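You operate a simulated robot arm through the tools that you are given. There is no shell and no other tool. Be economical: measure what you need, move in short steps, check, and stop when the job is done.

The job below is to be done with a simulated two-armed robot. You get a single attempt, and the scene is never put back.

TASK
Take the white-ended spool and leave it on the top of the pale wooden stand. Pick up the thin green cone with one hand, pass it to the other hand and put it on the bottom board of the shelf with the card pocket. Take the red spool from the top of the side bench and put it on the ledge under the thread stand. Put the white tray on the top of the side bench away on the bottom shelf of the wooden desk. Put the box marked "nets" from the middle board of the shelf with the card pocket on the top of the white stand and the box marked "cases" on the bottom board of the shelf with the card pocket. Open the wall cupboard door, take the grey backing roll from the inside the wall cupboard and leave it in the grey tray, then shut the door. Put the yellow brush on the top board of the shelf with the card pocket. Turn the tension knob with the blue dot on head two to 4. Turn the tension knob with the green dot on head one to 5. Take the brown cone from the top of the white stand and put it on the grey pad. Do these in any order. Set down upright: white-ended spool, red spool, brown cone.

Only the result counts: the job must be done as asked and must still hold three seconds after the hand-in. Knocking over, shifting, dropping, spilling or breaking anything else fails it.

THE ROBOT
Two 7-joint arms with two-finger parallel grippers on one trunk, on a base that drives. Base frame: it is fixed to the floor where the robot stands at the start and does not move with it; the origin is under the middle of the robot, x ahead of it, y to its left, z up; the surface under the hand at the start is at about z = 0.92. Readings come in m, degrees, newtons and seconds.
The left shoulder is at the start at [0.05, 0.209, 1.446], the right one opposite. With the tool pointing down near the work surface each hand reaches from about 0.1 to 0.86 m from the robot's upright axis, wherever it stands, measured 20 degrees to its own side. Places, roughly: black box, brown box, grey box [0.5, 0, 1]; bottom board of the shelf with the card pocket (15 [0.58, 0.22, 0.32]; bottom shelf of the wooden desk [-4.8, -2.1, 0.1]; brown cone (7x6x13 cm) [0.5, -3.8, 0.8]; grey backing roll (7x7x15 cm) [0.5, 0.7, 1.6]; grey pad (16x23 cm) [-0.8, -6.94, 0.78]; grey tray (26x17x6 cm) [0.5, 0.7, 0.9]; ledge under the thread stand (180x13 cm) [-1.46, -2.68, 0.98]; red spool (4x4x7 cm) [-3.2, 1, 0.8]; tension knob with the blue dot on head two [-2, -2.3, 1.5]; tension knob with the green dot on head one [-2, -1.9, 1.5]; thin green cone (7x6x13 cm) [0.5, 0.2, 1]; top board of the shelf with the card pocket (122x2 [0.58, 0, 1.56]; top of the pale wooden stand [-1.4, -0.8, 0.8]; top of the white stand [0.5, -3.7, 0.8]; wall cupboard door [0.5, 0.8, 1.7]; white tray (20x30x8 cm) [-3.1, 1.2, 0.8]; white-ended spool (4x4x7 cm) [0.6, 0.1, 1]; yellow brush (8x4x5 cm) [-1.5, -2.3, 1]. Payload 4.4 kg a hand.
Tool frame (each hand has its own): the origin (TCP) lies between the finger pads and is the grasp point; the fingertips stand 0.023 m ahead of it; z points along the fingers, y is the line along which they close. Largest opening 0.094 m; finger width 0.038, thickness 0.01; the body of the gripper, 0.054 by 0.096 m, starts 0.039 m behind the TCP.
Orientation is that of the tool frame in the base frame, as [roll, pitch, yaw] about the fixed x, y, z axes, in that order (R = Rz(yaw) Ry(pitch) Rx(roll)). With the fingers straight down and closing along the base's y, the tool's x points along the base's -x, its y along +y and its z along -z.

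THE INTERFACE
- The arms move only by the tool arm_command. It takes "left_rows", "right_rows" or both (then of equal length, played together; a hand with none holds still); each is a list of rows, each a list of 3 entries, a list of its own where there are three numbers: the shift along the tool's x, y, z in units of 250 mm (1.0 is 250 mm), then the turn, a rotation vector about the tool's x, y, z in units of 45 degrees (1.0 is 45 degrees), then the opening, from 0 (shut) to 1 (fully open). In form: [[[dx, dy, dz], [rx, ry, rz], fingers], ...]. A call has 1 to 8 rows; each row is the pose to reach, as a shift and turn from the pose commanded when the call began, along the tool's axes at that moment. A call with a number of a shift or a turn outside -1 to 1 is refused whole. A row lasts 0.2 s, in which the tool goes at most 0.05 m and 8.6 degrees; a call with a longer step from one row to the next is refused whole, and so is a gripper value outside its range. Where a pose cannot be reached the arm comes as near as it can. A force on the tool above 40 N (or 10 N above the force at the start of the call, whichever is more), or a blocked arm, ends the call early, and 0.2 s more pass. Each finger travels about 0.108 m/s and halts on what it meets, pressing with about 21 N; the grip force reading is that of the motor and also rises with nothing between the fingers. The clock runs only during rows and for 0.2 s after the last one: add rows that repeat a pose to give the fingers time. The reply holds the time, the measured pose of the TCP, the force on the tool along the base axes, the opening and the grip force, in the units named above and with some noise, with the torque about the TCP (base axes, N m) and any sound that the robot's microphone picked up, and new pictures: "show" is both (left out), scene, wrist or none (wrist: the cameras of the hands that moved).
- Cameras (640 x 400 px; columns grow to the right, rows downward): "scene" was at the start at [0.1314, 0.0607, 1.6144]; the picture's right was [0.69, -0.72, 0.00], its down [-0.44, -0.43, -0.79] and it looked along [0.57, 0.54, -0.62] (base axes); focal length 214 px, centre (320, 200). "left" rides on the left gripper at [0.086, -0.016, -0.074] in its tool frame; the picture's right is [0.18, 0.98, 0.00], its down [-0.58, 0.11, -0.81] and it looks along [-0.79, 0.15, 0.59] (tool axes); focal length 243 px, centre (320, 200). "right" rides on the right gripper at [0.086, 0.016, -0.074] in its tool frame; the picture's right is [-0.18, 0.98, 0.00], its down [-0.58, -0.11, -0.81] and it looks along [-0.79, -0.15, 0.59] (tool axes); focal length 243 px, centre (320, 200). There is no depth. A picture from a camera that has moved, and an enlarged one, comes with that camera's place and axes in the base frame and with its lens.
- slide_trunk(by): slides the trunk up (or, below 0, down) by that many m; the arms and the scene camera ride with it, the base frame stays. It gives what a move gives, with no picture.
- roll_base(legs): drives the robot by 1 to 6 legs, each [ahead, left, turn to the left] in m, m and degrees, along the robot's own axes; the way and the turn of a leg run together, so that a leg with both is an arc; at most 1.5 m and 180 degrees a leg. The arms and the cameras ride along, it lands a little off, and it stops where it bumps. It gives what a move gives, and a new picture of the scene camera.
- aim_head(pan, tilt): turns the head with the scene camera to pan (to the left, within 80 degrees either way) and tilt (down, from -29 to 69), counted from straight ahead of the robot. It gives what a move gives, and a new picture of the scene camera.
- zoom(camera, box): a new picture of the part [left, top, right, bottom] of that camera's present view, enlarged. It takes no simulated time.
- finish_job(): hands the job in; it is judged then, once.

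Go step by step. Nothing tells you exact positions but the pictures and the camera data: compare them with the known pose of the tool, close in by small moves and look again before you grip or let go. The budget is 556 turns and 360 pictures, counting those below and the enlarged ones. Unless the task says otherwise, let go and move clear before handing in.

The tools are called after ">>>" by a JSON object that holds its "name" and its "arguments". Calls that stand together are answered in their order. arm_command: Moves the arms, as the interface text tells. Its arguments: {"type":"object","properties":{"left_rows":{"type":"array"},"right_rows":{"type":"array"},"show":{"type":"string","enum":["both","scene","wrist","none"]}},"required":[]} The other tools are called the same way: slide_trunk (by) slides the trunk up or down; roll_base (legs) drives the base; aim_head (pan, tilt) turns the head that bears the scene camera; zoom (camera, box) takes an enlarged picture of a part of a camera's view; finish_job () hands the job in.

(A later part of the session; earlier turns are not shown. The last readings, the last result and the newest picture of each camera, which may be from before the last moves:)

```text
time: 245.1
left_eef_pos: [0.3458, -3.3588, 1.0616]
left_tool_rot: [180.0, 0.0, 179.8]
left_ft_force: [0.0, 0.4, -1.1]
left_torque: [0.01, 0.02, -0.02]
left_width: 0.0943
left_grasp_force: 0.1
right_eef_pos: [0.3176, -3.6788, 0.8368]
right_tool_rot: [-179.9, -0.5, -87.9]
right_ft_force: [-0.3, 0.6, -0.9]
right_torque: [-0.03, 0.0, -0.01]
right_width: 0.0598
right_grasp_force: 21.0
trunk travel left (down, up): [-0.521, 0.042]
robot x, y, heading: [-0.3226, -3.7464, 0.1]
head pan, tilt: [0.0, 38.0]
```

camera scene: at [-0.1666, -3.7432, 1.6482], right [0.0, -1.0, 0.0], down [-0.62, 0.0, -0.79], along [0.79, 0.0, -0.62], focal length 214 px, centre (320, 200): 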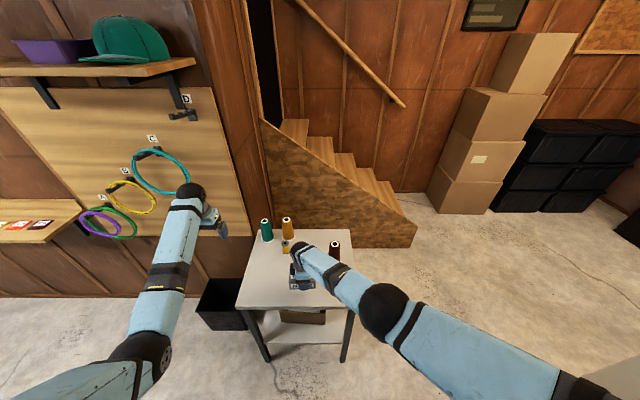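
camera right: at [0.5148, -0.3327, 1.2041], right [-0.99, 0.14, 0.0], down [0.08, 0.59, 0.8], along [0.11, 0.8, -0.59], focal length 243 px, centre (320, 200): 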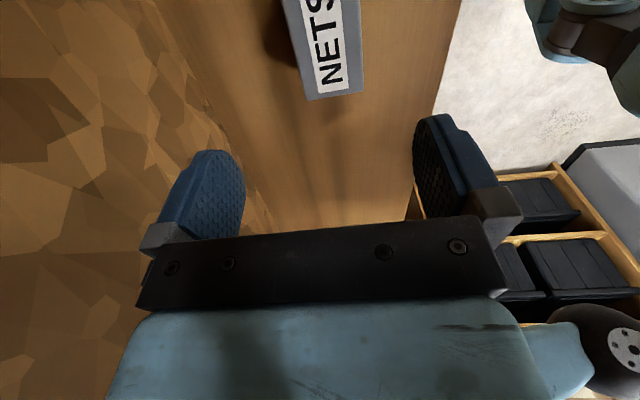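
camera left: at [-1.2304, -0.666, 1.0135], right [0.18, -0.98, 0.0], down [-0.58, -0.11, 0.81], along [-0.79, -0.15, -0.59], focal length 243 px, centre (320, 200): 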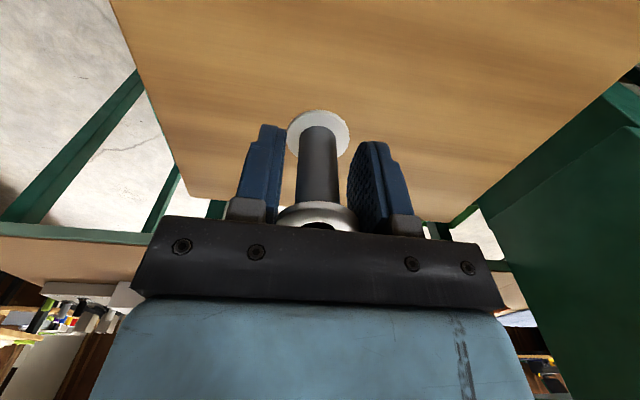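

>>> {"name": "slide_trunk", "arguments": {"by": -0.005}}

>>> {"name": "slide_trunk", "arguments": {"by": -0.005}}

>>> {"name": "zoom", "arguments": {"camera": "right", "box": [0, 0, 640, 400]}}

```text
time: 245.7
left_eef_pos: [0.3458, -3.3582, 1.0562]
left_tool_rot: [179.9, -0.1, 179.8]
left_ft_force: [0.9, -0.6, 0.2]
left_torque: [-0.02, 0.02, 0.0]
left_width: 0.0942
left_grasp_force: 0.2
right_eef_pos: [0.3165, -3.6781, 0.8306]
right_tool_rot: [-180.0, -0.6, -87.9]
right_ft_force: [-0.2, -0.1, -1.1]
right_torque: [-0.02, 0.01, 0.0]
right_width: 0.0597
right_grasp_force: 21.4
trunk travel left (down, up): [-0.516, 0.047]
robot x, y, heading: [-0.3244, -3.7426, -0.1]
head pan, tilt: [0.0, 38.0]
```

```text
time: 246.2
left_eef_pos: [0.3462, -3.3588, 1.052]
left_tool_rot: [179.8, -0.1, 179.7]
left_ft_force: [-0.6, 0.2, 0.0]
left_torque: [-0.02, -0.03, -0.01]
left_width: 0.094
left_grasp_force: 0.0
right_eef_pos: [0.3185, -3.6776, 0.8269]
right_tool_rot: [179.9, -0.7, -87.9]
right_ft_force: [0.1, 0.4, -1.6]
right_torque: [0.0, -0.03, 0.01]
right_width: 0.0598
right_grasp_force: 20.7
trunk travel left (down, up): [-0.511, 0.052]
robot x, y, heading: [-0.3211, -3.7434, -0.0]
head pan, tilt: [0.0, 38.0]
```

```text
1.00 times, centred on (320, 200) of right (not enlarged: the box is as wide or as high as the picture)
camera zoom: at [0.3043, -3.7647, 0.9004], right [-0.99, 0.15, 0.0], down [0.09, 0.59, 0.8], along [0.12, 0.79, -0.6], focal length 243 px, centre (320, 200)
```

zoom: 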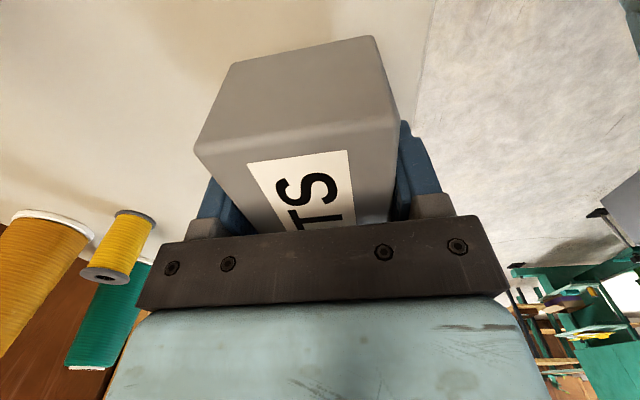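

>>> {"name": "slide_trunk", "arguments": {"by": -0.008}}

>>> {"name": "slide_trunk", "arguments": {"by": -0.007}}

>>> {"name": "slide_trunk", "arguments": {"by": -0.006}}

```text
time: 246.8
left_eef_pos: [0.3467, -3.3593, 1.0438]
left_tool_rot: [179.8, -0.1, 179.8]
left_ft_force: [0.3, -0.5, 0.0]
left_torque: [-0.01, 0.01, -0.03]
left_width: 0.0939
left_grasp_force: 0.1
right_eef_pos: [0.3173, -3.6793, 0.8173]
right_tool_rot: [180.0, -0.7, -87.8]
right_ft_force: [0.1, 0.0, -0.9]
right_torque: [0.01, 0.02, 0.02]
right_width: 0.0597
right_grasp_force: 20.8
trunk travel left (down, up): [-0.503, 0.06]
robot x, y, heading: [-0.3234, -3.7468, -0.0]
head pan, tilt: [0.0, 38.0]
```

```text
time: 247.3
left_eef_pos: [0.3458, -3.3586, 1.0373]
left_tool_rot: [179.9, -0.1, 179.8]
left_ft_force: [-0.2, 0.1, -0.3]
left_torque: [0.0, -0.01, -0.02]
left_width: 0.0938
left_grasp_force: 0.0
right_eef_pos: [0.3166, -3.6778, 0.8099]
right_tool_rot: [179.9, -0.7, -87.9]
right_ft_force: [-0.1, 0.6, -0.7]
right_torque: [0.0, -0.02, 0.01]
right_width: 0.0598
right_grasp_force: 20.7
trunk travel left (down, up): [-0.496, 0.067]
robot x, y, heading: [-0.3218, -3.7446, 0.2]
head pan, tilt: [0.0, 38.0]
```

```text
time: 247.9
left_eef_pos: [0.3465, -3.3603, 1.0312]
left_tool_rot: [179.9, -0.1, 179.8]
left_ft_force: [-0.2, -0.1, 0.6]
left_torque: [0.0, 0.0, 0.01]
left_width: 0.0941
left_grasp_force: 0.2
right_eef_pos: [0.3167, -3.6788, 0.8035]
right_tool_rot: [179.9, -0.6, -87.9]
right_ft_force: [0.6, 0.2, -1.3]
right_torque: [0.01, 0.0, 0.0]
right_width: 0.0596
right_grasp_force: 20.7
trunk travel left (down, up): [-0.49, 0.073]
robot x, y, heading: [-0.3212, -3.7432, -0.1]
head pan, tilt: [0.0, 38.0]
```

>>> {"name": "slide_trunk", "arguments": {"by": -0.01}}

>>> {"name": "slide_trunk", "arguments": {"by": -0.006}}

>>> {"name": "slide_trunk", "arguments": {"by": -0.005}}

```text
time: 248.5
left_eef_pos: [0.3461, -3.3586, 1.0204]
left_tool_rot: [179.9, -0.1, 179.9]
left_ft_force: [0.4, 0.5, 0.0]
left_torque: [-0.02, 0.02, -0.01]
left_width: 0.0939
left_grasp_force: 0.0
right_eef_pos: [0.317, -3.6796, 0.7949]
right_tool_rot: [179.9, -0.7, -87.9]
right_ft_force: [0.2, 0.4, -1.3]
right_torque: [0.01, 0.01, -0.01]
right_width: 0.0599
right_grasp_force: 21.1
trunk travel left (down, up): [-0.48, 0.083]
robot x, y, heading: [-0.3243, -3.7454, 0.1]
head pan, tilt: [0.0, 38.0]
```

```text
time: 249.0
left_eef_pos: [0.3451, -3.3592, 1.0167]
left_tool_rot: [179.9, -0.1, 179.8]
left_ft_force: [-0.1, -0.1, -0.3]
left_torque: [-0.04, -0.02, 0.03]
left_width: 0.0937
left_grasp_force: 0.0
right_eef_pos: [0.3177, -3.6792, 0.7914]
right_tool_rot: [-179.9, -0.7, -87.8]
right_ft_force: [0.3, -1.8, 17.8]
right_torque: [0.0, 0.28, 0.1]
right_width: 0.06
right_grasp_force: 21.2
trunk travel left (down, up): [-0.474, 0.089]
robot x, y, heading: [-0.322, -3.7447, 0.1]
head pan, tilt: [0.0, 38.0]
```

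```text
time: 249.6
left_eef_pos: [0.3451, -3.3585, 1.0122]
left_tool_rot: [180.0, -0.1, 179.8]
left_ft_force: [0.0, 0.5, 0.7]
left_torque: [0.0, -0.03, 0.04]
left_width: 0.0942
left_grasp_force: 0.0
right_eef_pos: [0.3157, -3.6778, 0.7851]
right_tool_rot: [-179.9, -0.7, -87.9]
right_ft_force: [-4.5, 0.6, 12.1]
right_torque: [-0.02, 0.15, 0.07]
right_width: 0.0598
right_grasp_force: 20.8
trunk travel left (down, up): [-0.469, 0.094]
robot x, y, heading: [-0.3249, -3.7462, -0.2]
head pan, tilt: [0.0, 38.0]
```

The box touches the stand (top z ≈ 0.76). I release and rise.

>>> {"name": "arm_command", "arguments": {"right_rows": [[[0, 0, 0], [0, 0, 0], 0.7], [[0, 0, 0], [0, 0, 0], 0.9], [[0, 0, 0], [0, 0, 0], 1], [[0, 0, 0], [0, 0, 0], 1]], "show": "none"}}

>>> {"name": "slide_trunk", "arguments": {"by": 0.094}}

>>> {"name": "arm_command", "arguments": {"right_rows": [[[0, 0, -0.15], [0, 0, 0], 1], [[0, 0, -0.3], [0, 0, 0], 1], [[0, 0, -0.45], [0, 0, 0], 1], [[0, 0, -0.6], [0, 0, 0], 1]], "show": "scene"}}

>>> {"name": "zoom", "arguments": {"camera": "scene", "box": [220, 200, 380, 310]}}

```text
time: 250.6
left_eef_pos: [0.3459, -3.3594, 1.011]
left_tool_rot: [179.9, -0.1, 179.7]
left_ft_force: [1.0, 0.0, 1.0]
left_torque: [0.01, -0.02, 0.01]
left_width: 0.0941
left_grasp_force: 0.1
right_eef_pos: [0.3165, -3.6782, 0.7845]
right_tool_rot: [-180.0, -0.7, -87.9]
right_ft_force: [0.4, 0.4, -0.5]
right_torque: [-0.03, -0.01, 0.0]
right_width: 0.0942
right_grasp_force: 0.1
trunk travel left (down, up): [-0.469, 0.094]
robot x, y, heading: [-0.3204, -3.7415, 0.0]
head pan, tilt: [0.0, 38.0]
```

```text
time: 251.8
left_eef_pos: [0.3467, -3.3577, 1.1033]
left_tool_rot: [179.8, -0.2, 179.8]
left_ft_force: [-0.6, 0.7, -0.1]
left_torque: [0.02, 0.02, 0.02]
left_width: 0.0942
left_grasp_force: 0.0
right_eef_pos: [0.3174, -3.6779, 0.8779]
right_tool_rot: [179.8, -0.7, -87.9]
right_ft_force: [0.3, -0.7, -0.7]
right_torque: [0.01, 0.0, 0.0]
right_width: 0.094
right_grasp_force: 0.0
trunk travel left (down, up): [-0.563, 0.0]
robot x, y, heading: [-0.325, -3.7479, -0.2]
head pan, tilt: [0.0, 38.0]
```

```text
time: 252.8
left_eef_pos: [0.3457, -3.3601, 1.1051]
left_tool_rot: [179.9, -0.1, 179.7]
left_ft_force: [0.2, -0.2, 0.2]
left_torque: [0.01, 0.0, -0.03]
left_width: 0.0942
left_grasp_force: 0.1
right_eef_pos: [0.3115, -3.6668, 1.0321]
right_tool_rot: [179.9, 0.0, -87.3]
right_ft_force: [-0.1, 0.2, -0.6]
right_torque: [0.02, 0.0, -0.02]
right_width: 0.094
right_grasp_force: 0.1
trunk travel left (down, up): [-0.563, 0.0]
robot x, y, heading: [-0.3203, -3.7463, 0.1]
head pan, tilt: [0.0, 38.0]
camera scene: at [-0.168, -3.7445, 1.6524], right [0.0, -1.0, 0.0], down [-0.62, 0.0, -0.79], along [0.79, 0.0, -0.62], focal length 214 px, centre (320, 200)
```

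scene: 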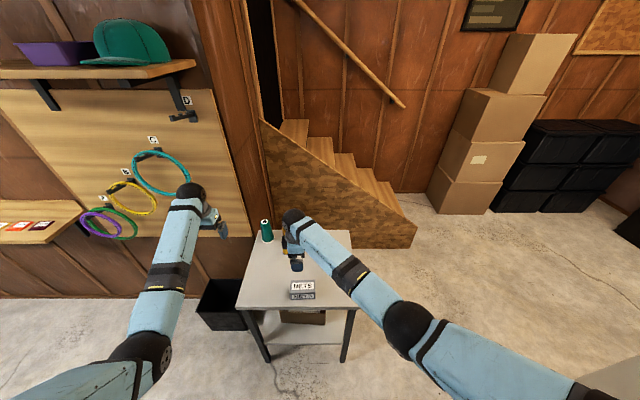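

```text
3.64 times, centred on (300, 255) of scene
camera zoom: at [-0.168, -3.7445, 1.6524], right [0.0, -1.0, 0.0], down [-0.62, 0.0, -0.79], along [0.79, 0.0, -0.62], focal length 780 px, centre (393, 0)
```

zoom: 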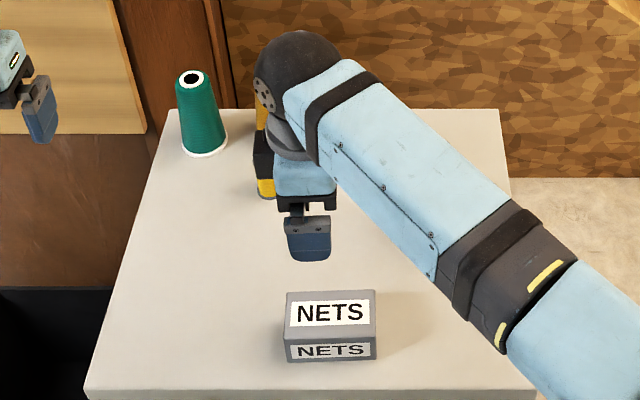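

The "nets" box is placed. I drive 12 cm closer and bring the right hand over the brown cone at about (0.472, −3.807).

>>> {"name": "roll_base", "arguments": {"legs": [[0.12, 0, 0]]}}

>>> {"name": "arm_command", "arguments": {"right_rows": [[[0.14, -0.03, 0], [0, 0, 0], 1], [[0.28, -0.07, 0], [0, 0, 0], 1], [[0.42, -0.1, 0], [0, 0, 0], 1], [[0.567, -0.134, 0], [0, 0, 0], 1]], "show": "both"}}

>>> {"name": "zoom", "arguments": {"camera": "scene", "box": [240, 200, 400, 310]}}

```text
time: 254.1
left_eef_pos: [0.4637, -3.3597, 1.1056]
left_tool_rot: [179.9, -0.2, 179.7]
left_ft_force: [0.2, 0.4, 0.2]
left_torque: [-0.02, -0.01, -0.01]
left_width: 0.0942
left_grasp_force: 0.2
right_eef_pos: [0.4304, -3.6667, 1.0311]
right_tool_rot: [180.0, -0.1, -87.4]
right_ft_force: [0.2, -0.7, 0.7]
right_torque: [-0.01, 0.0, 0.01]
right_width: 0.0939
right_grasp_force: 0.0
trunk travel left (down, up): [-0.563, 0.0]
robot x, y, heading: [-0.2025, -3.745, -0.3]
head pan, tilt: [0.0, 38.0]
camera scene: at [-0.0505, -3.7443, 1.6526], right [0.0, -1.0, 0.0], down [-0.61, 0.0, -0.79], along [0.79, 0.0, -0.61], focal length 214 px, centre (320, 200)
```

scene: 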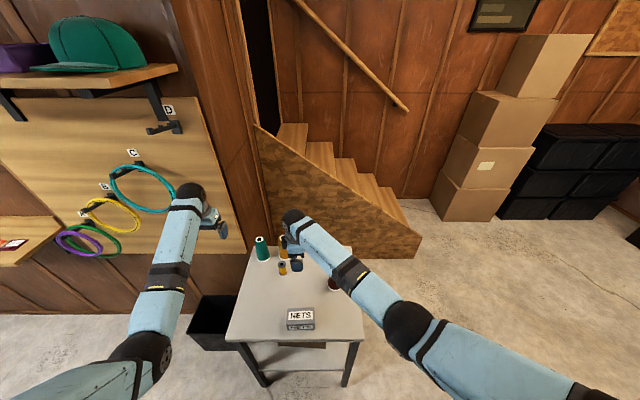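

```text
time: 255.1
left_eef_pos: [0.4654, -3.361, 1.1049]
left_tool_rot: [179.9, 0.0, 179.8]
left_ft_force: [-0.6, -0.6, 0.6]
left_torque: [0.04, 0.02, 0.01]
left_width: 0.0939
left_grasp_force: 0.1
right_eef_pos: [0.4704, -3.809, 1.0316]
right_tool_rot: [180.0, 0.1, -87.2]
right_ft_force: [1.1, -0.8, -0.2]
right_torque: [-0.02, -0.03, 0.03]
right_width: 0.094
right_grasp_force: 0.0
trunk travel left (down, up): [-0.563, 0.0]
robot x, y, heading: [-0.2036, -3.7421, 0.1]
head pan, tilt: [0.0, 38.0]
camera scene: at [-0.0491, -3.7462, 1.6524], right [0.0, -1.0, 0.0], down [-0.62, 0.0, -0.79], along [0.79, 0.0, -0.62], focal length 214 px, centre (320, 200)
camera right: at [0.4595, -3.8958, 1.1045], right [-0.99, 0.14, 0.0], down [0.08, 0.59, 0.81], along [0.11, 0.8, -0.59], focal length 243 px, centre (320, 200)
```

scene: 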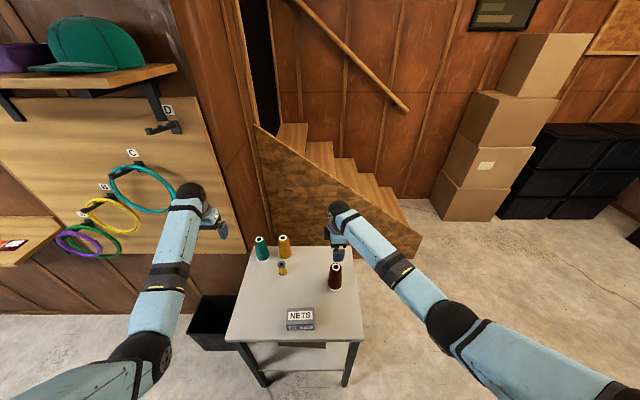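
right: 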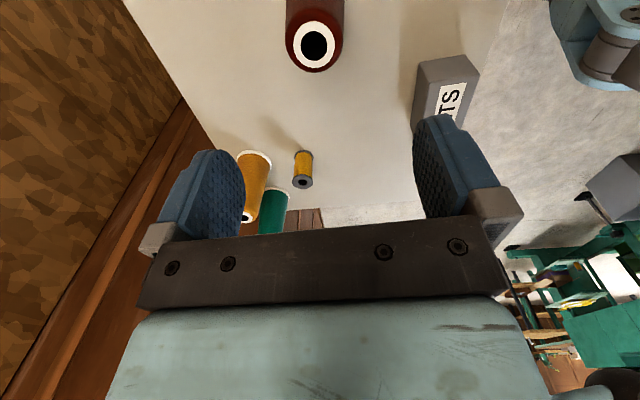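

```text
3.64 times, centred on (320, 255) of scene
camera zoom: at [-0.0491, -3.7462, 1.6524], right [0.0, -1.0, 0.0], down [-0.62, 0.0, -0.79], along [0.79, 0.0, -0.62], focal length 780 px, centre (320, 0)
```

zoom: 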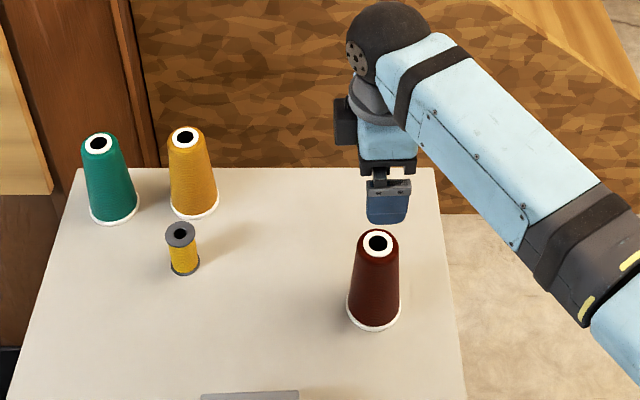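

Cone axis at (0.474, −3.812). Going down around its upper half and closing.

>>> {"name": "arm_command", "arguments": {"right_rows": [[[0.016, -0.016, 0.18], [0, 0, 0], 1], [[0.016, -0.016, 0.36], [0, 0, 0], 1], [[0.016, -0.016, 0.54], [0, 0, 0], 1], [[0.016, -0.016, 0.7], [0, 0, 0], 1], [[0.016, -0.016, 0.72], [0, 0, 0], 0.7], [[0.016, -0.016, 0.72], [0, 0, 0], 0.4], [[0.016, -0.016, 0.72], [0, 0, 0], 0.2], [[0.016, -0.016, 0.72], [0, 0, 0], 0.2]], "show": "wrist"}}

```text
time: 256.9
left_eef_pos: [0.4651, -3.3588, 1.1055]
left_tool_rot: [179.9, -0.1, 179.8]
left_ft_force: [0.2, -0.1, 0.3]
left_torque: [-0.01, -0.01, 0.04]
left_width: 0.0942
left_grasp_force: 0.0
right_eef_pos: [0.4744, -3.8095, 0.8503]
right_tool_rot: [179.9, -0.1, -87.3]
right_ft_force: [1.1, -1.7, 3.3]
right_torque: [-0.03, 0.05, 0.02]
right_width: 0.0571
right_grasp_force: 21.0
trunk travel left (down, up): [-0.563, 0.0]
robot x, y, heading: [-0.2049, -3.7448, 0.1]
head pan, tilt: [0.0, 38.0]
camera right: at [0.4625, -3.8978, 0.9246], right [-0.99, 0.14, 0.0], down [0.08, 0.59, 0.81], along [0.11, 0.8, -0.59], focal length 243 px, centre (320, 200)
```

right: 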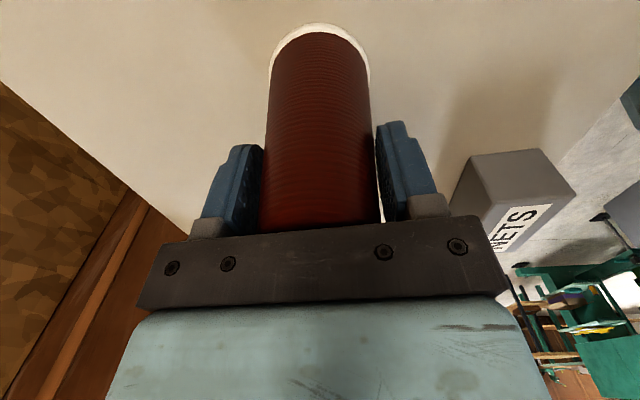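

Gripped. I lift it and back away.

>>> {"name": "arm_command", "arguments": {"right_rows": [[[0, 0, -0.1], [0, 0, 0], 0.2], [[0, 0, -0.25], [0, 0, 0], 0.2], [[0, 0, -0.4], [0, 0, 0], 0.2], [[0, 0, -0.55], [0, 0, 0], 0.2], [[0, 0, -0.7], [0, 0, 0], 0.2], [[0, 0, -0.85], [0, 0, 0], 0.2]], "show": "wrist"}}

>>> {"name": "roll_base", "arguments": {"legs": [[-0.45, 0, 0], [0, 0, -80]]}}

>>> {"name": "aim_head", "arguments": {"pan": 0, "tilt": 20}}

```text
time: 258.3
left_eef_pos: [0.4646, -3.3596, 1.1053]
left_tool_rot: [179.9, 0.0, 179.7]
left_ft_force: [0.0, 0.4, 0.4]
left_torque: [0.01, 0.02, 0.0]
left_width: 0.0939
left_grasp_force: 0.1
right_eef_pos: [0.4753, -3.8103, 1.0647]
right_tool_rot: [179.9, -0.1, -87.2]
right_ft_force: [-0.2, -0.1, -1.1]
right_torque: [-0.01, 0.02, -0.01]
right_width: 0.0565
right_grasp_force: 21.0
trunk travel left (down, up): [-0.563, 0.0]
robot x, y, heading: [-0.2049, -3.7463, -0.0]
head pan, tilt: [0.0, 38.0]
camera right: at [0.4638, -3.8983, 1.1373], right [-0.99, 0.14, 0.0], down [0.08, 0.59, 0.81], along [0.11, 0.8, -0.59], focal length 243 px, centre (320, 200)
```

right: 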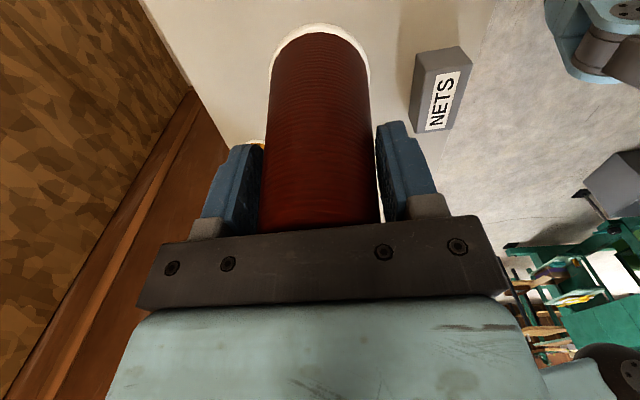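

```text
time: 264.4
left_eef_pos: [-0.155, -4.3334, 1.1051]
left_tool_rot: [179.9, -0.1, 100.1]
left_ft_force: [0.0, 0.1, 0.2]
left_torque: [0.0, 0.0, -0.01]
left_width: 0.094
left_grasp_force: 0.0
right_eef_pos: [-0.5963, -4.4267, 1.0636]
right_tool_rot: [179.9, -0.1, -167.0]
right_ft_force: [0.3, 0.3, -1.3]
right_torque: [0.0, 0.01, 0.02]
right_width: 0.0565
right_grasp_force: 21.0
trunk travel left (down, up): [-0.563, 0.0]
robot x, y, heading: [-0.6558, -3.7493, -79.5]
head pan, tilt: [0.0, 38.0]
camera scene: at [-0.6252, -3.8955, 1.6523], right [-0.98, -0.18, 0.0], down [-0.11, 0.61, -0.79], along [0.14, -0.77, -0.62], focal length 214 px, centre (320, 200)
```

scene: 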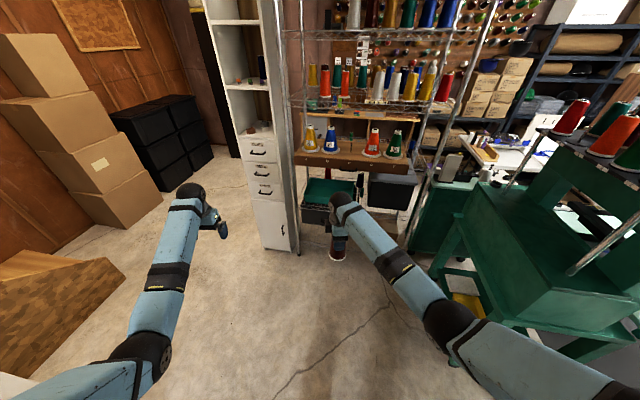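

```text
time: 265.2
left_eef_pos: [-0.1543, -4.3334, 1.1044]
left_tool_rot: [179.9, -0.1, 100.2]
left_ft_force: [-0.2, -0.6, -0.2]
left_torque: [-0.05, 0.0, 0.02]
left_width: 0.0939
left_grasp_force: 0.2
right_eef_pos: [-0.5966, -4.4273, 1.0628]
right_tool_rot: [179.9, -0.1, -166.8]
right_ft_force: [-0.4, 0.4, -2.1]
right_torque: [0.01, -0.02, 0.03]
right_width: 0.0566
right_grasp_force: 20.8
trunk travel left (down, up): [-0.563, 0.0]
robot x, y, heading: [-0.6528, -3.7449, -79.7]
head pan, tilt: [0.0, 20.0]
camera scene: at [-0.624, -3.9022, 1.6807], right [-0.98, -0.18, 0.0], down [-0.06, 0.34, -0.94], along [0.17, -0.92, -0.34], focal length 214 px, centre (320, 200)
```

scene: 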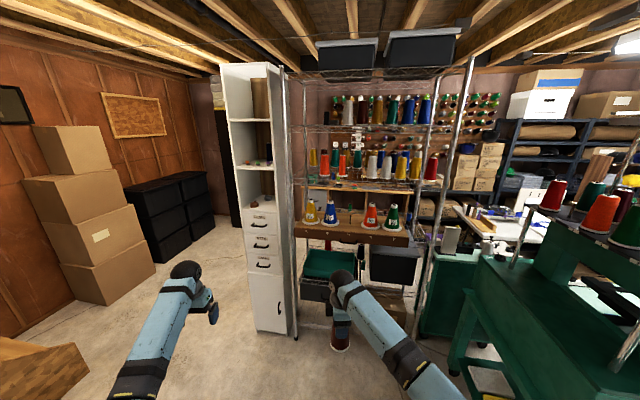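

The grey pad should lie behind the wire rack; I zoom to understand the layout there.

>>> {"name": "zoom", "arguments": {"camera": "scene", "box": [200, 50, 440, 300]}}

>>> {"name": "zoom", "arguments": {"camera": "scene", "box": [400, 60, 640, 310]}}

```text
1.60 times, centred on (320, 175) of scene
camera zoom: at [-0.624, -3.9022, 1.6807], right [-0.98, -0.18, 0.0], down [-0.06, 0.34, -0.94], along [0.17, -0.92, -0.34], focal length 343 px, centre (320, 240)
```

zoom: 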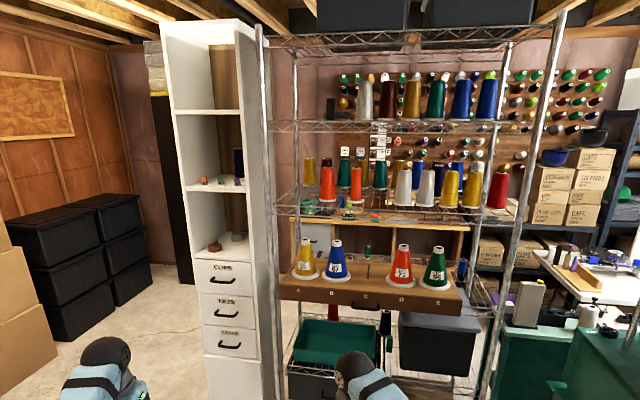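

```text
1.60 times, centred on (520, 185) of scene
camera zoom: at [-0.624, -3.9022, 1.6807], right [-0.98, -0.18, 0.0], down [-0.06, 0.34, -0.94], along [0.17, -0.92, -0.34], focal length 343 px, centre (0, 224)
```

zoom: 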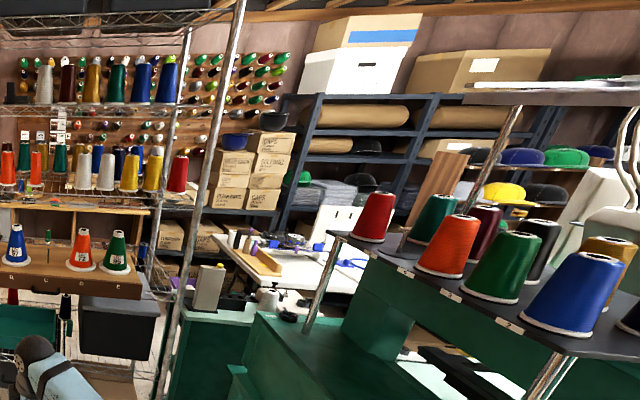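

The pad is behind the rack; there seems to be a passage on the left past the white cabinet. I look there.

>>> {"name": "aim_head", "arguments": {"pan": 40, "tilt": 25}}

```text
time: 266.3
left_eef_pos: [-0.1539, -4.333, 1.1045]
left_tool_rot: [179.9, -0.1, 100.2]
left_ft_force: [-0.5, 1.0, 0.2]
left_torque: [-0.01, -0.04, 0.01]
left_width: 0.094
left_grasp_force: 0.1
right_eef_pos: [-0.5965, -4.4261, 1.0634]
right_tool_rot: [179.9, -0.1, -167.0]
right_ft_force: [-0.3, -0.3, -2.3]
right_torque: [-0.02, 0.01, -0.01]
right_width: 0.0566
right_grasp_force: 20.8
trunk travel left (down, up): [-0.563, 0.0]
robot x, y, heading: [-0.6472, -3.7467, -79.7]
head pan, tilt: [40.0, 25.0]
camera scene: at [-0.5699, -3.8694, 1.6727], right [-0.64, -0.77, 0.0], down [-0.33, 0.27, -0.91], along [0.7, -0.58, -0.42], focal length 214 px, centre (320, 200)
```

scene: 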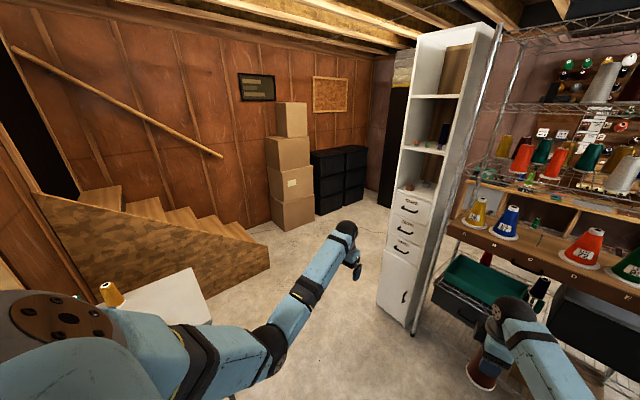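

The passage is wide (x 0.2…1.4). I drive through it.

>>> {"name": "roll_base", "arguments": {"legs": [[0.886, 0.957, 0], [0, 0, -10.3], [0.75, 0.3, 0]]}}

>>> {"name": "aim_head", "arguments": {"pan": -40, "tilt": 20}}

```text
time: 279.6
left_eef_pos: [1.1236, -5.8608, 1.1062]
left_tool_rot: [179.8, -0.1, 89.8]
left_ft_force: [-0.1, -0.3, 0.3]
left_torque: [-0.01, 0.0, 0.01]
left_width: 0.0938
left_grasp_force: 0.2
right_eef_pos: [0.6721, -5.8734, 1.063]
right_tool_rot: [179.8, -0.1, -177.3]
right_ft_force: [-0.2, 0.4, -1.5]
right_torque: [0.0, 0.0, 0.05]
right_width: 0.0564
right_grasp_force: 21.1
trunk travel left (down, up): [-0.563, 0.0]
robot x, y, heading: [0.7385, -5.1898, -90.0]
head pan, tilt: [40.0, 25.0]
camera scene: at [0.7979, -5.329, 1.6727], right [-0.77, -0.64, 0.0], down [-0.27, 0.32, -0.91], along [0.58, -0.69, -0.42], focal length 214 px, centre (320, 200)
```

scene: 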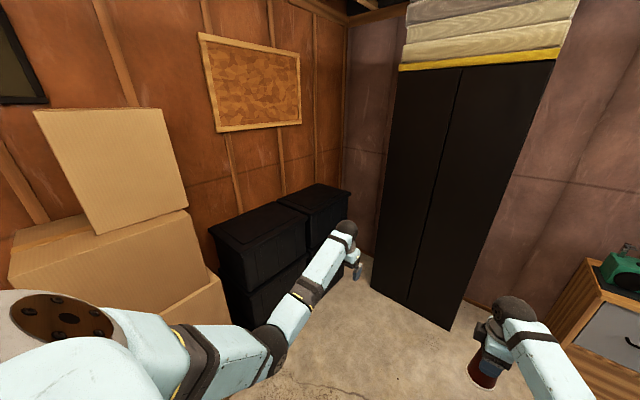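

```text
time: 281.2
left_eef_pos: [1.123, -5.8605, 1.1035]
left_tool_rot: [179.9, -0.1, 89.8]
left_ft_force: [-0.7, 0.2, 0.7]
left_torque: [-0.03, -0.02, 0.01]
left_width: 0.094
left_grasp_force: 0.1
right_eef_pos: [0.6711, -5.8731, 1.0635]
right_tool_rot: [179.9, -0.1, -177.3]
right_ft_force: [-0.5, -0.6, -2.3]
right_torque: [-0.01, -0.01, 0.02]
right_width: 0.0565
right_grasp_force: 20.6
trunk travel left (down, up): [-0.563, 0.0]
robot x, y, heading: [0.736, -5.1893, -89.8]
head pan, tilt: [-40.0, 20.0]
camera scene: at [0.679, -5.3301, 1.6808], right [-0.77, 0.64, 0.0], down [0.22, 0.26, -0.94], along [-0.6, -0.72, -0.34], focal length 214 px, centre (320, 200)
```

scene: 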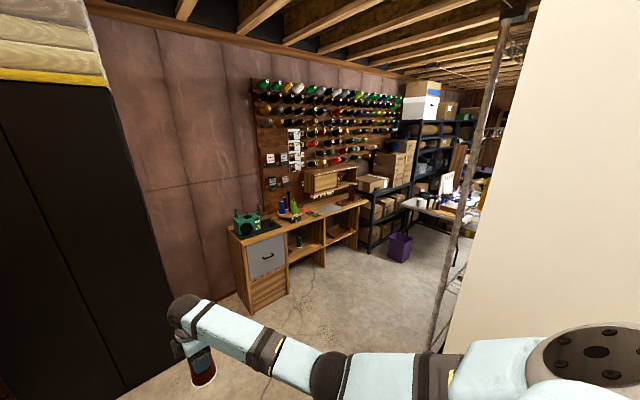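

The desk with the grey pad is along the back wall. I drive in behind the rack in careful legs.

>>> {"name": "roll_base", "arguments": {"legs": [[0.56, 0, 0], [0, 0, -45]]}}

>>> {"name": "aim_head", "arguments": {"pan": -10, "tilt": 35}}

```text
time: 286.4
left_eef_pos: [0.5312, -6.4949, 1.1054]
left_tool_rot: [179.9, -0.1, 44.4]
left_ft_force: [-0.2, 0.2, -0.7]
left_torque: [-0.03, 0.0, 0.01]
left_width: 0.0942
left_grasp_force: 0.0
right_eef_pos: [0.2069, -6.1816, 1.0629]
right_tool_rot: [179.9, -0.1, 137.3]
right_ft_force: [0.2, 0.5, -0.4]
right_torque: [0.0, 0.02, -0.01]
right_width: 0.0564
right_grasp_force: 21.6
trunk travel left (down, up): [-0.563, 0.0]
robot x, y, heading: [0.7328, -5.7531, -135.3]
head pan, tilt: [-40.0, 20.0]
camera scene: at [0.597, -5.8045, 1.6808], right [-0.08, 1.0, 0.0], down [0.34, 0.03, -0.94], along [-0.94, -0.08, -0.34], focal length 214 px, centre (320, 200)
```

scene: 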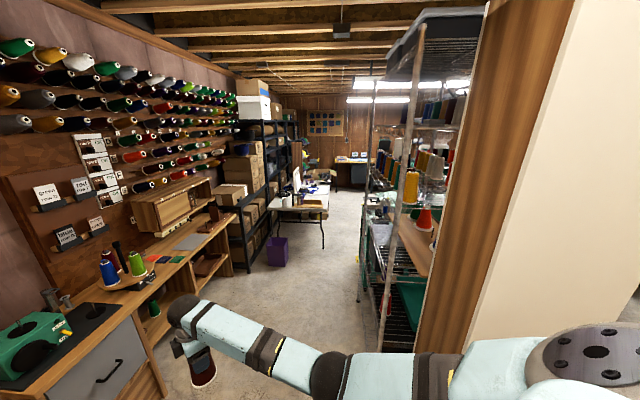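

```text
time: 287.4
left_eef_pos: [0.5308, -6.4961, 1.103]
left_tool_rot: [179.9, -0.1, 44.5]
left_ft_force: [-0.1, -0.7, 0.2]
left_torque: [-0.02, 0.02, -0.01]
left_width: 0.0941
left_grasp_force: 0.0
right_eef_pos: [0.2059, -6.1817, 1.0634]
right_tool_rot: [179.9, -0.1, 137.4]
right_ft_force: [-0.3, 0.6, -1.3]
right_torque: [-0.01, -0.01, -0.04]
right_width: 0.0566
right_grasp_force: 21.7
trunk travel left (down, up): [-0.563, 0.0]
robot x, y, heading: [0.7339, -5.7497, -135.4]
head pan, tilt: [-10.0, 35.0]
camera scene: at [0.6173, -5.8469, 1.657], right [-0.57, 0.82, 0.0], down [0.47, 0.33, -0.82], along [-0.67, -0.46, -0.57], focal length 214 px, centre (320, 200)
```

scene: 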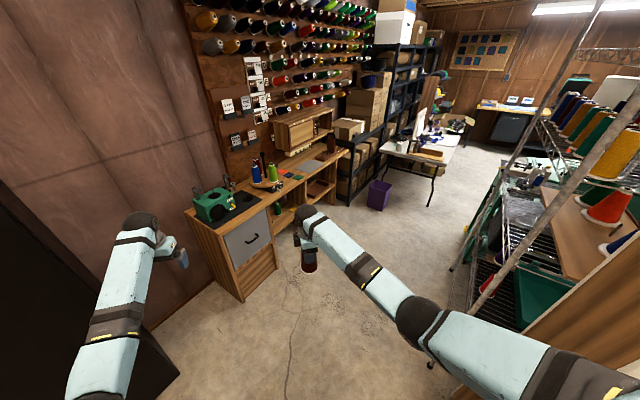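

I step away from the rack first, then slide along the desk.

>>> {"name": "roll_base", "arguments": {"legs": [[0.156, 0.156, 0], [1.0, -1.0, 0.4]]}}

>>> {"name": "aim_head", "arguments": {"pan": 20, "tilt": 35}}

```text
time: 298.1
left_eef_pos: [-0.8846, -6.7114, 1.1048]
left_tool_rot: [179.9, -0.1, 44.4]
left_ft_force: [-0.6, 0.0, -0.5]
left_torque: [0.0, 0.0, 0.03]
left_width: 0.094
left_grasp_force: 0.0
right_eef_pos: [-1.2091, -6.3992, 1.0634]
right_tool_rot: [179.9, 0.0, 137.4]
right_ft_force: [0.1, 0.3, -1.0]
right_torque: [0.01, 0.02, -0.03]
right_width: 0.0565
right_grasp_force: 20.9
trunk travel left (down, up): [-0.563, 0.0]
robot x, y, heading: [-0.6775, -5.9663, -135.7]
head pan, tilt: [-10.0, 35.0]
camera scene: at [-0.7987, -6.0636, 1.6569], right [-0.57, 0.82, 0.0], down [0.47, 0.33, -0.82], along [-0.67, -0.47, -0.57], focal length 214 px, centre (320, 200)
```

scene: 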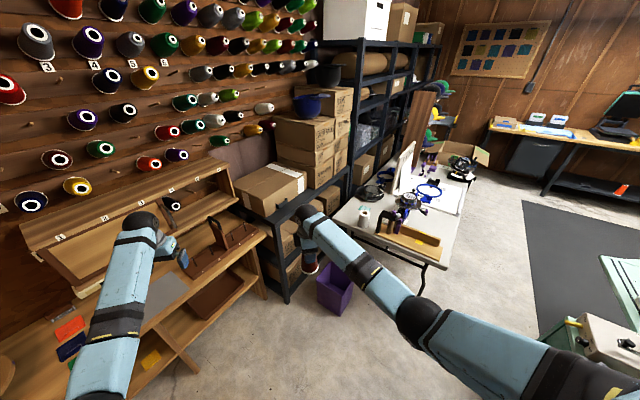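

```text
time: 299.0
left_eef_pos: [-0.8842, -6.7113, 1.1046]
left_tool_rot: [179.8, -0.1, 44.5]
left_ft_force: [-0.3, -0.3, 0.3]
left_torque: [-0.02, 0.01, -0.01]
left_width: 0.094
left_grasp_force: 0.0
right_eef_pos: [-1.2085, -6.3992, 1.063]
right_tool_rot: [179.9, -0.1, 137.4]
right_ft_force: [0.3, -0.4, -1.1]
right_torque: [-0.01, -0.01, -0.03]
right_width: 0.0563
right_grasp_force: 21.4
trunk travel left (down, up): [-0.563, 0.0]
robot x, y, heading: [-0.6779, -5.9682, -135.1]
head pan, tilt: [20.0, 35.0]
camera scene: at [-0.7641, -6.0931, 1.6569], right [-0.9, 0.43, 0.0], down [0.25, 0.52, -0.82], along [-0.35, -0.74, -0.57], focal length 214 px, centre (320, 200)
```

scene: 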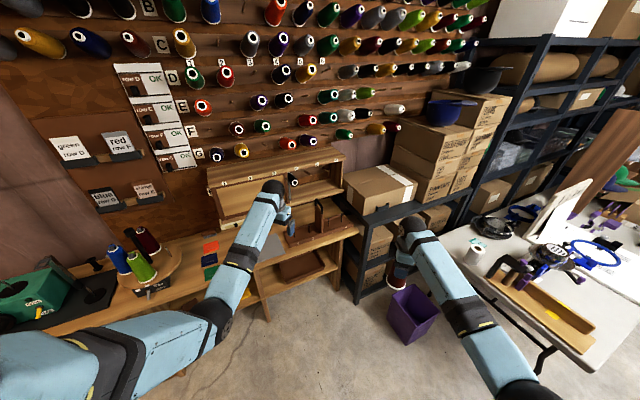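

Pad centre ≈ (−0.81, −6.95). I retract the left arm a bit and turn to face the desk.

>>> {"name": "arm_command", "arguments": {"left_rows": [[[0.13, 0, 0], [0, 0, 0], 1], [[0.26, 0, -0.03], [0, 0, 0], 1], [[0.39, 0, -0.05], [0, 0, 0], 1], [[0.52, 0, -0.05], [0, 0, 0], 1]], "show": "none"}}

>>> {"name": "roll_base", "arguments": {"legs": [[0, 0, 45]]}}

>>> {"name": "aim_head", "arguments": {"pan": 0, "tilt": 45}}

```text
time: 300.0
left_eef_pos: [-0.7896, -6.6184, 1.1188]
left_tool_rot: [179.9, -0.1, 44.4]
left_ft_force: [0.2, 0.2, -0.9]
left_torque: [-0.02, 0.01, 0.01]
left_width: 0.0941
left_grasp_force: 0.1
right_eef_pos: [-1.2094, -6.3978, 1.0643]
right_tool_rot: [180.0, -0.1, 137.4]
right_ft_force: [0.1, 0.6, -1.7]
right_torque: [0.02, 0.02, 0.01]
right_width: 0.0562
right_grasp_force: 20.6
trunk travel left (down, up): [-0.563, 0.0]
robot x, y, heading: [-0.68, -5.965, -135.6]
head pan, tilt: [20.0, 35.0]
```

```text
time: 302.4
left_eef_pos: [-0.3009, -6.5083, 1.1179]
left_tool_rot: [179.9, -0.1, 89.1]
left_ft_force: [-0.5, 0.0, -0.8]
left_torque: [-0.01, -0.01, 0.03]
left_width: 0.094
left_grasp_force: 0.1
right_eef_pos: [-0.7528, -6.6468, 1.0625]
right_tool_rot: [179.9, 0.0, -178.0]
right_ft_force: [-0.2, 1.2, -1.1]
right_torque: [-0.02, -0.02, -0.06]
right_width: 0.0563
right_grasp_force: 20.7
trunk travel left (down, up): [-0.563, 0.0]
robot x, y, heading: [-0.68, -5.9655, -90.9]
head pan, tilt: [20.0, 35.0]
camera scene: at [-0.6502, -6.1168, 1.6569], right [-0.94, -0.33, 0.0], down [-0.19, 0.54, -0.82], along [0.27, -0.77, -0.57], focal length 214 px, centre (320, 200)
```

scene: 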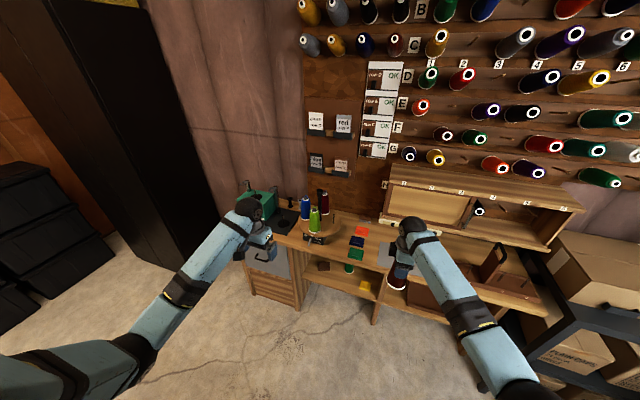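

```text
time: 303.3
left_eef_pos: [-0.3004, -6.5089, 1.1167]
left_tool_rot: [179.9, -0.1, 89.1]
left_ft_force: [0.1, 0.4, -0.4]
left_torque: [0.0, 0.03, -0.01]
left_width: 0.0941
left_grasp_force: 0.0
right_eef_pos: [-0.7531, -6.6467, 1.0641]
right_tool_rot: [179.9, 0.0, -178.0]
right_ft_force: [-0.6, -0.8, -1.6]
right_torque: [0.01, 0.0, 0.02]
right_width: 0.0562
right_grasp_force: 20.6
trunk travel left (down, up): [-0.563, 0.0]
robot x, y, heading: [-0.6832, -5.9661, -90.7]
head pan, tilt: [0.0, 45.0]
camera scene: at [-0.6801, -6.115, 1.6421], right [-1.0, 0.01, 0.0], down [0.01, 0.71, -0.71], along [-0.01, -0.71, -0.71], focal length 214 px, centre (320, 200)
```

scene: 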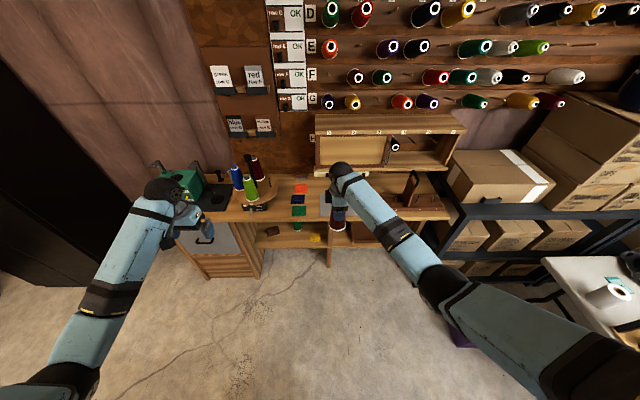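

>>> {"name": "zoom", "arguments": {"camera": "scene", "box": [260, 120, 460, 260]}}

>>> {"name": "zoom", "arguments": {"camera": "right", "box": [0, 0, 640, 400]}}

```text
2.86 times, centred on (360, 190) of scene
camera zoom: at [-0.6801, -6.115, 1.6421], right [-1.0, 0.01, 0.0], down [0.01, 0.71, -0.71], along [-0.01, -0.71, -0.71], focal length 613 px, centre (206, 229)
```

zoom: 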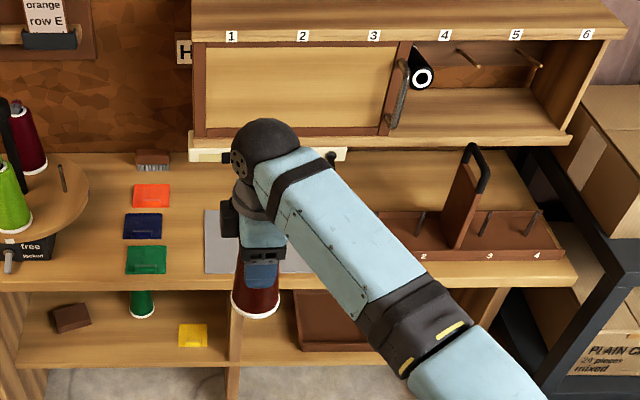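

```text
1.00 times, centred on (320, 200) of right (not enlarged: the box is as wide or as high as the picture)
camera zoom: at [-0.8403, -6.634, 1.1367], right [0.15, 0.99, 0.0], down [0.59, -0.09, 0.81], along [0.8, -0.12, -0.59], focal length 243 px, centre (320, 200)
```

zoom: 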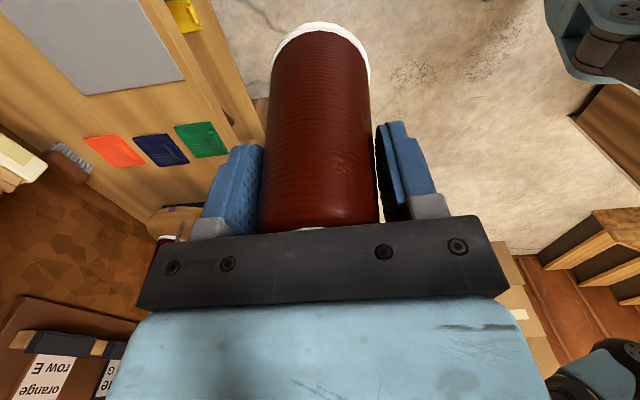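

Pad spans x −0.69…−0.92, y −6.86…−7.03; the cabinet overhang begins at y ≈ −7.04. I drive forward 28 cm and shift the hand over the pad.

>>> {"name": "roll_base", "arguments": {"legs": [[0.283, 0, 0]]}}

>>> {"name": "arm_command", "arguments": {"right_rows": [[[0.09, 0, 0], [0, 0, 0], 0.2], [[0.18, 0, 0], [0, 0, 0], 0.2]], "show": "both"}}

>>> {"name": "zoom", "arguments": {"camera": "scene", "box": [260, 130, 460, 270]}}

```text
time: 305.2
left_eef_pos: [-0.3025, -6.7859, 1.1168]
left_tool_rot: [179.9, 0.0, 89.2]
left_ft_force: [0.0, 0.3, 0.4]
left_torque: [0.02, 0.02, 0.03]
left_width: 0.094
left_grasp_force: 0.1
right_eef_pos: [-0.7551, -6.9248, 1.0633]
right_tool_rot: [179.9, -0.1, -177.8]
right_ft_force: [0.6, -0.3, -0.7]
right_torque: [-0.02, 0.04, -0.01]
right_width: 0.0565
right_grasp_force: 21.0
trunk travel left (down, up): [-0.563, 0.0]
robot x, y, heading: [-0.6854, -6.244, -90.6]
head pan, tilt: [0.0, 45.0]
camera scene: at [-0.683, -6.3935, 1.6422], right [-1.0, 0.01, 0.0], down [0.01, 0.71, -0.71], along [-0.01, -0.71, -0.71], focal length 214 px, centre (320, 200)
```

scene: 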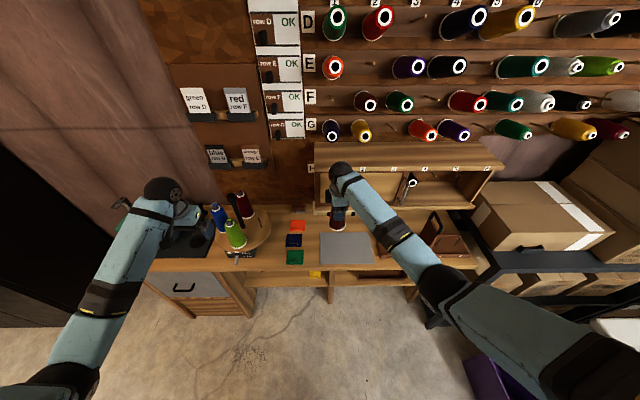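

```text
time: 305.8
left_eef_pos: [-0.3023, -6.7874, 1.1172]
left_tool_rot: [179.9, -0.2, 89.2]
left_ft_force: [0.0, 0.9, -0.7]
left_torque: [0.02, -0.04, -0.03]
left_width: 0.0939
left_grasp_force: 0.2
right_eef_pos: [-0.8015, -6.9291, 1.0631]
right_tool_rot: [180.0, 0.0, -178.0]
right_ft_force: [0.3, -0.5, -1.1]
right_torque: [0.02, -0.01, -0.03]
right_width: 0.0563
right_grasp_force: 20.8
trunk travel left (down, up): [-0.563, 0.0]
robot x, y, heading: [-0.6798, -6.2436, -90.2]
head pan, tilt: [0.0, 45.0]
camera scene: at [-0.684, -6.3948, 1.642], right [-1.0, 0.01, 0.0], down [0.01, 0.71, -0.71], along [-0.01, -0.71, -0.71], focal length 214 px, centre (320, 200)
camera right: at [-0.8881, -6.9158, 1.1361], right [0.15, 0.99, 0.0], down [0.59, -0.09, 0.81], along [0.8, -0.12, -0.59], focal length 243 px, centre (320, 200)
```

scene: 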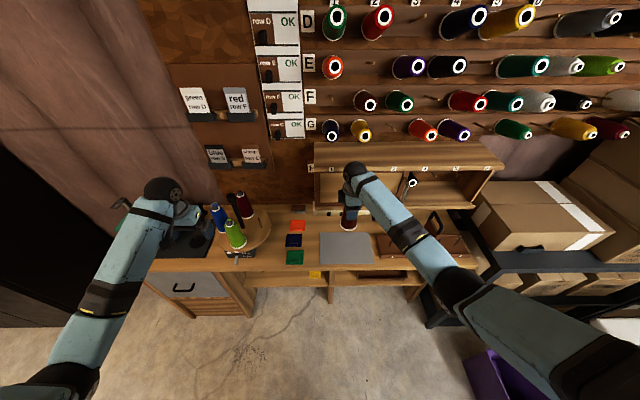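
right: 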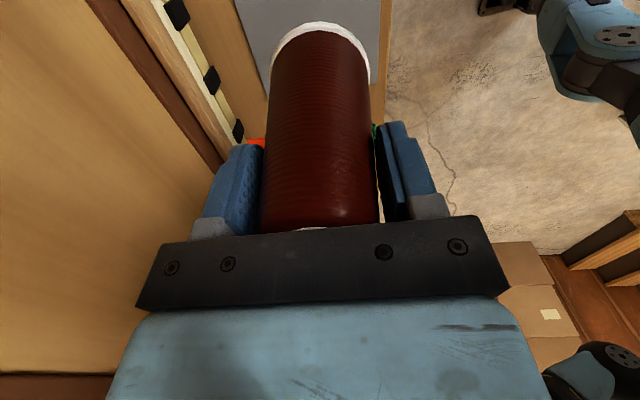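

```text
2.86 times, centred on (360, 200) of scene
camera zoom: at [-0.684, -6.3948, 1.642], right [-1.0, 0.01, 0.0], down [0.01, 0.71, -0.71], along [-0.01, -0.71, -0.71], focal length 613 px, centre (206, 200)
```

zoom: 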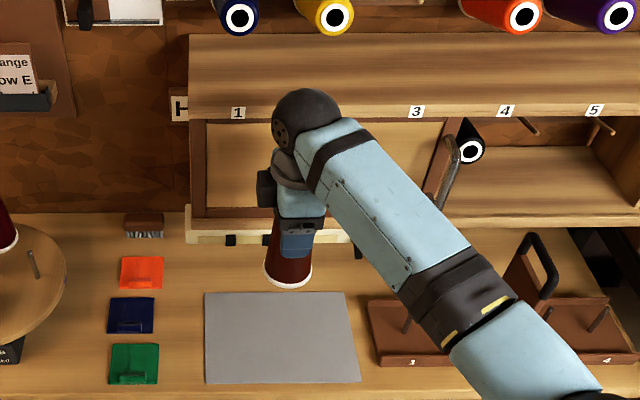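

Well placed. I lower the cone.

>>> {"name": "arm_command", "arguments": {"right_rows": [[[0, 0, 0.18], [0, 0, 0], 0.2], [[0, 0, 0.36], [0, 0, 0], 0.2], [[0, 0, 0.54], [0, 0, 0], 0.2], [[0, 0, 0.66], [0, 0, 0], 0.2], [[0, 0, 0.7], [0, 0, 0], 0.2]], "show": "none"}}

>>> {"name": "zoom", "arguments": {"camera": "scene", "box": [260, 130, 460, 270]}}

```text
time: 307.0
left_eef_pos: [-0.3019, -6.7878, 1.1172]
left_tool_rot: [179.9, -0.1, 89.1]
left_ft_force: [-1.0, 0.7, -0.1]
left_torque: [-0.03, 0.02, 0.02]
left_width: 0.0939
left_grasp_force: 0.1
right_eef_pos: [-0.8009, -6.9276, 0.8879]
right_tool_rot: [179.9, -0.1, -177.8]
right_ft_force: [0.4, 0.2, -0.9]
right_torque: [-0.01, -0.02, 0.02]
right_width: 0.0565
right_grasp_force: 21.3
trunk travel left (down, up): [-0.563, 0.0]
robot x, y, heading: [-0.6836, -6.2438, -90.6]
head pan, tilt: [0.0, 45.0]
```

```text
2.86 times, centred on (360, 200) of scene
camera zoom: at [-0.6829, -6.3945, 1.6421], right [-1.0, 0.01, 0.0], down [0.01, 0.71, -0.71], along [-0.01, -0.71, -0.71], focal length 613 px, centre (206, 200)
```

zoom: 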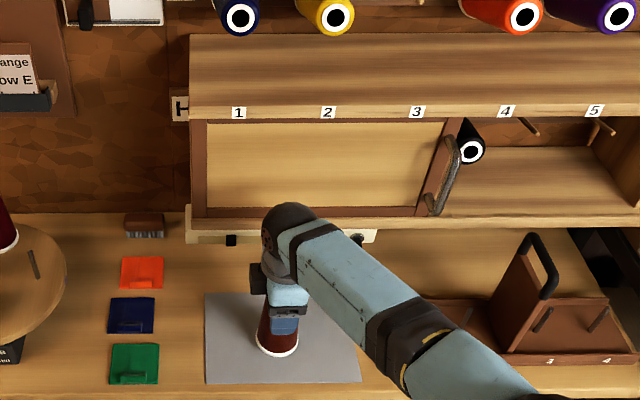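

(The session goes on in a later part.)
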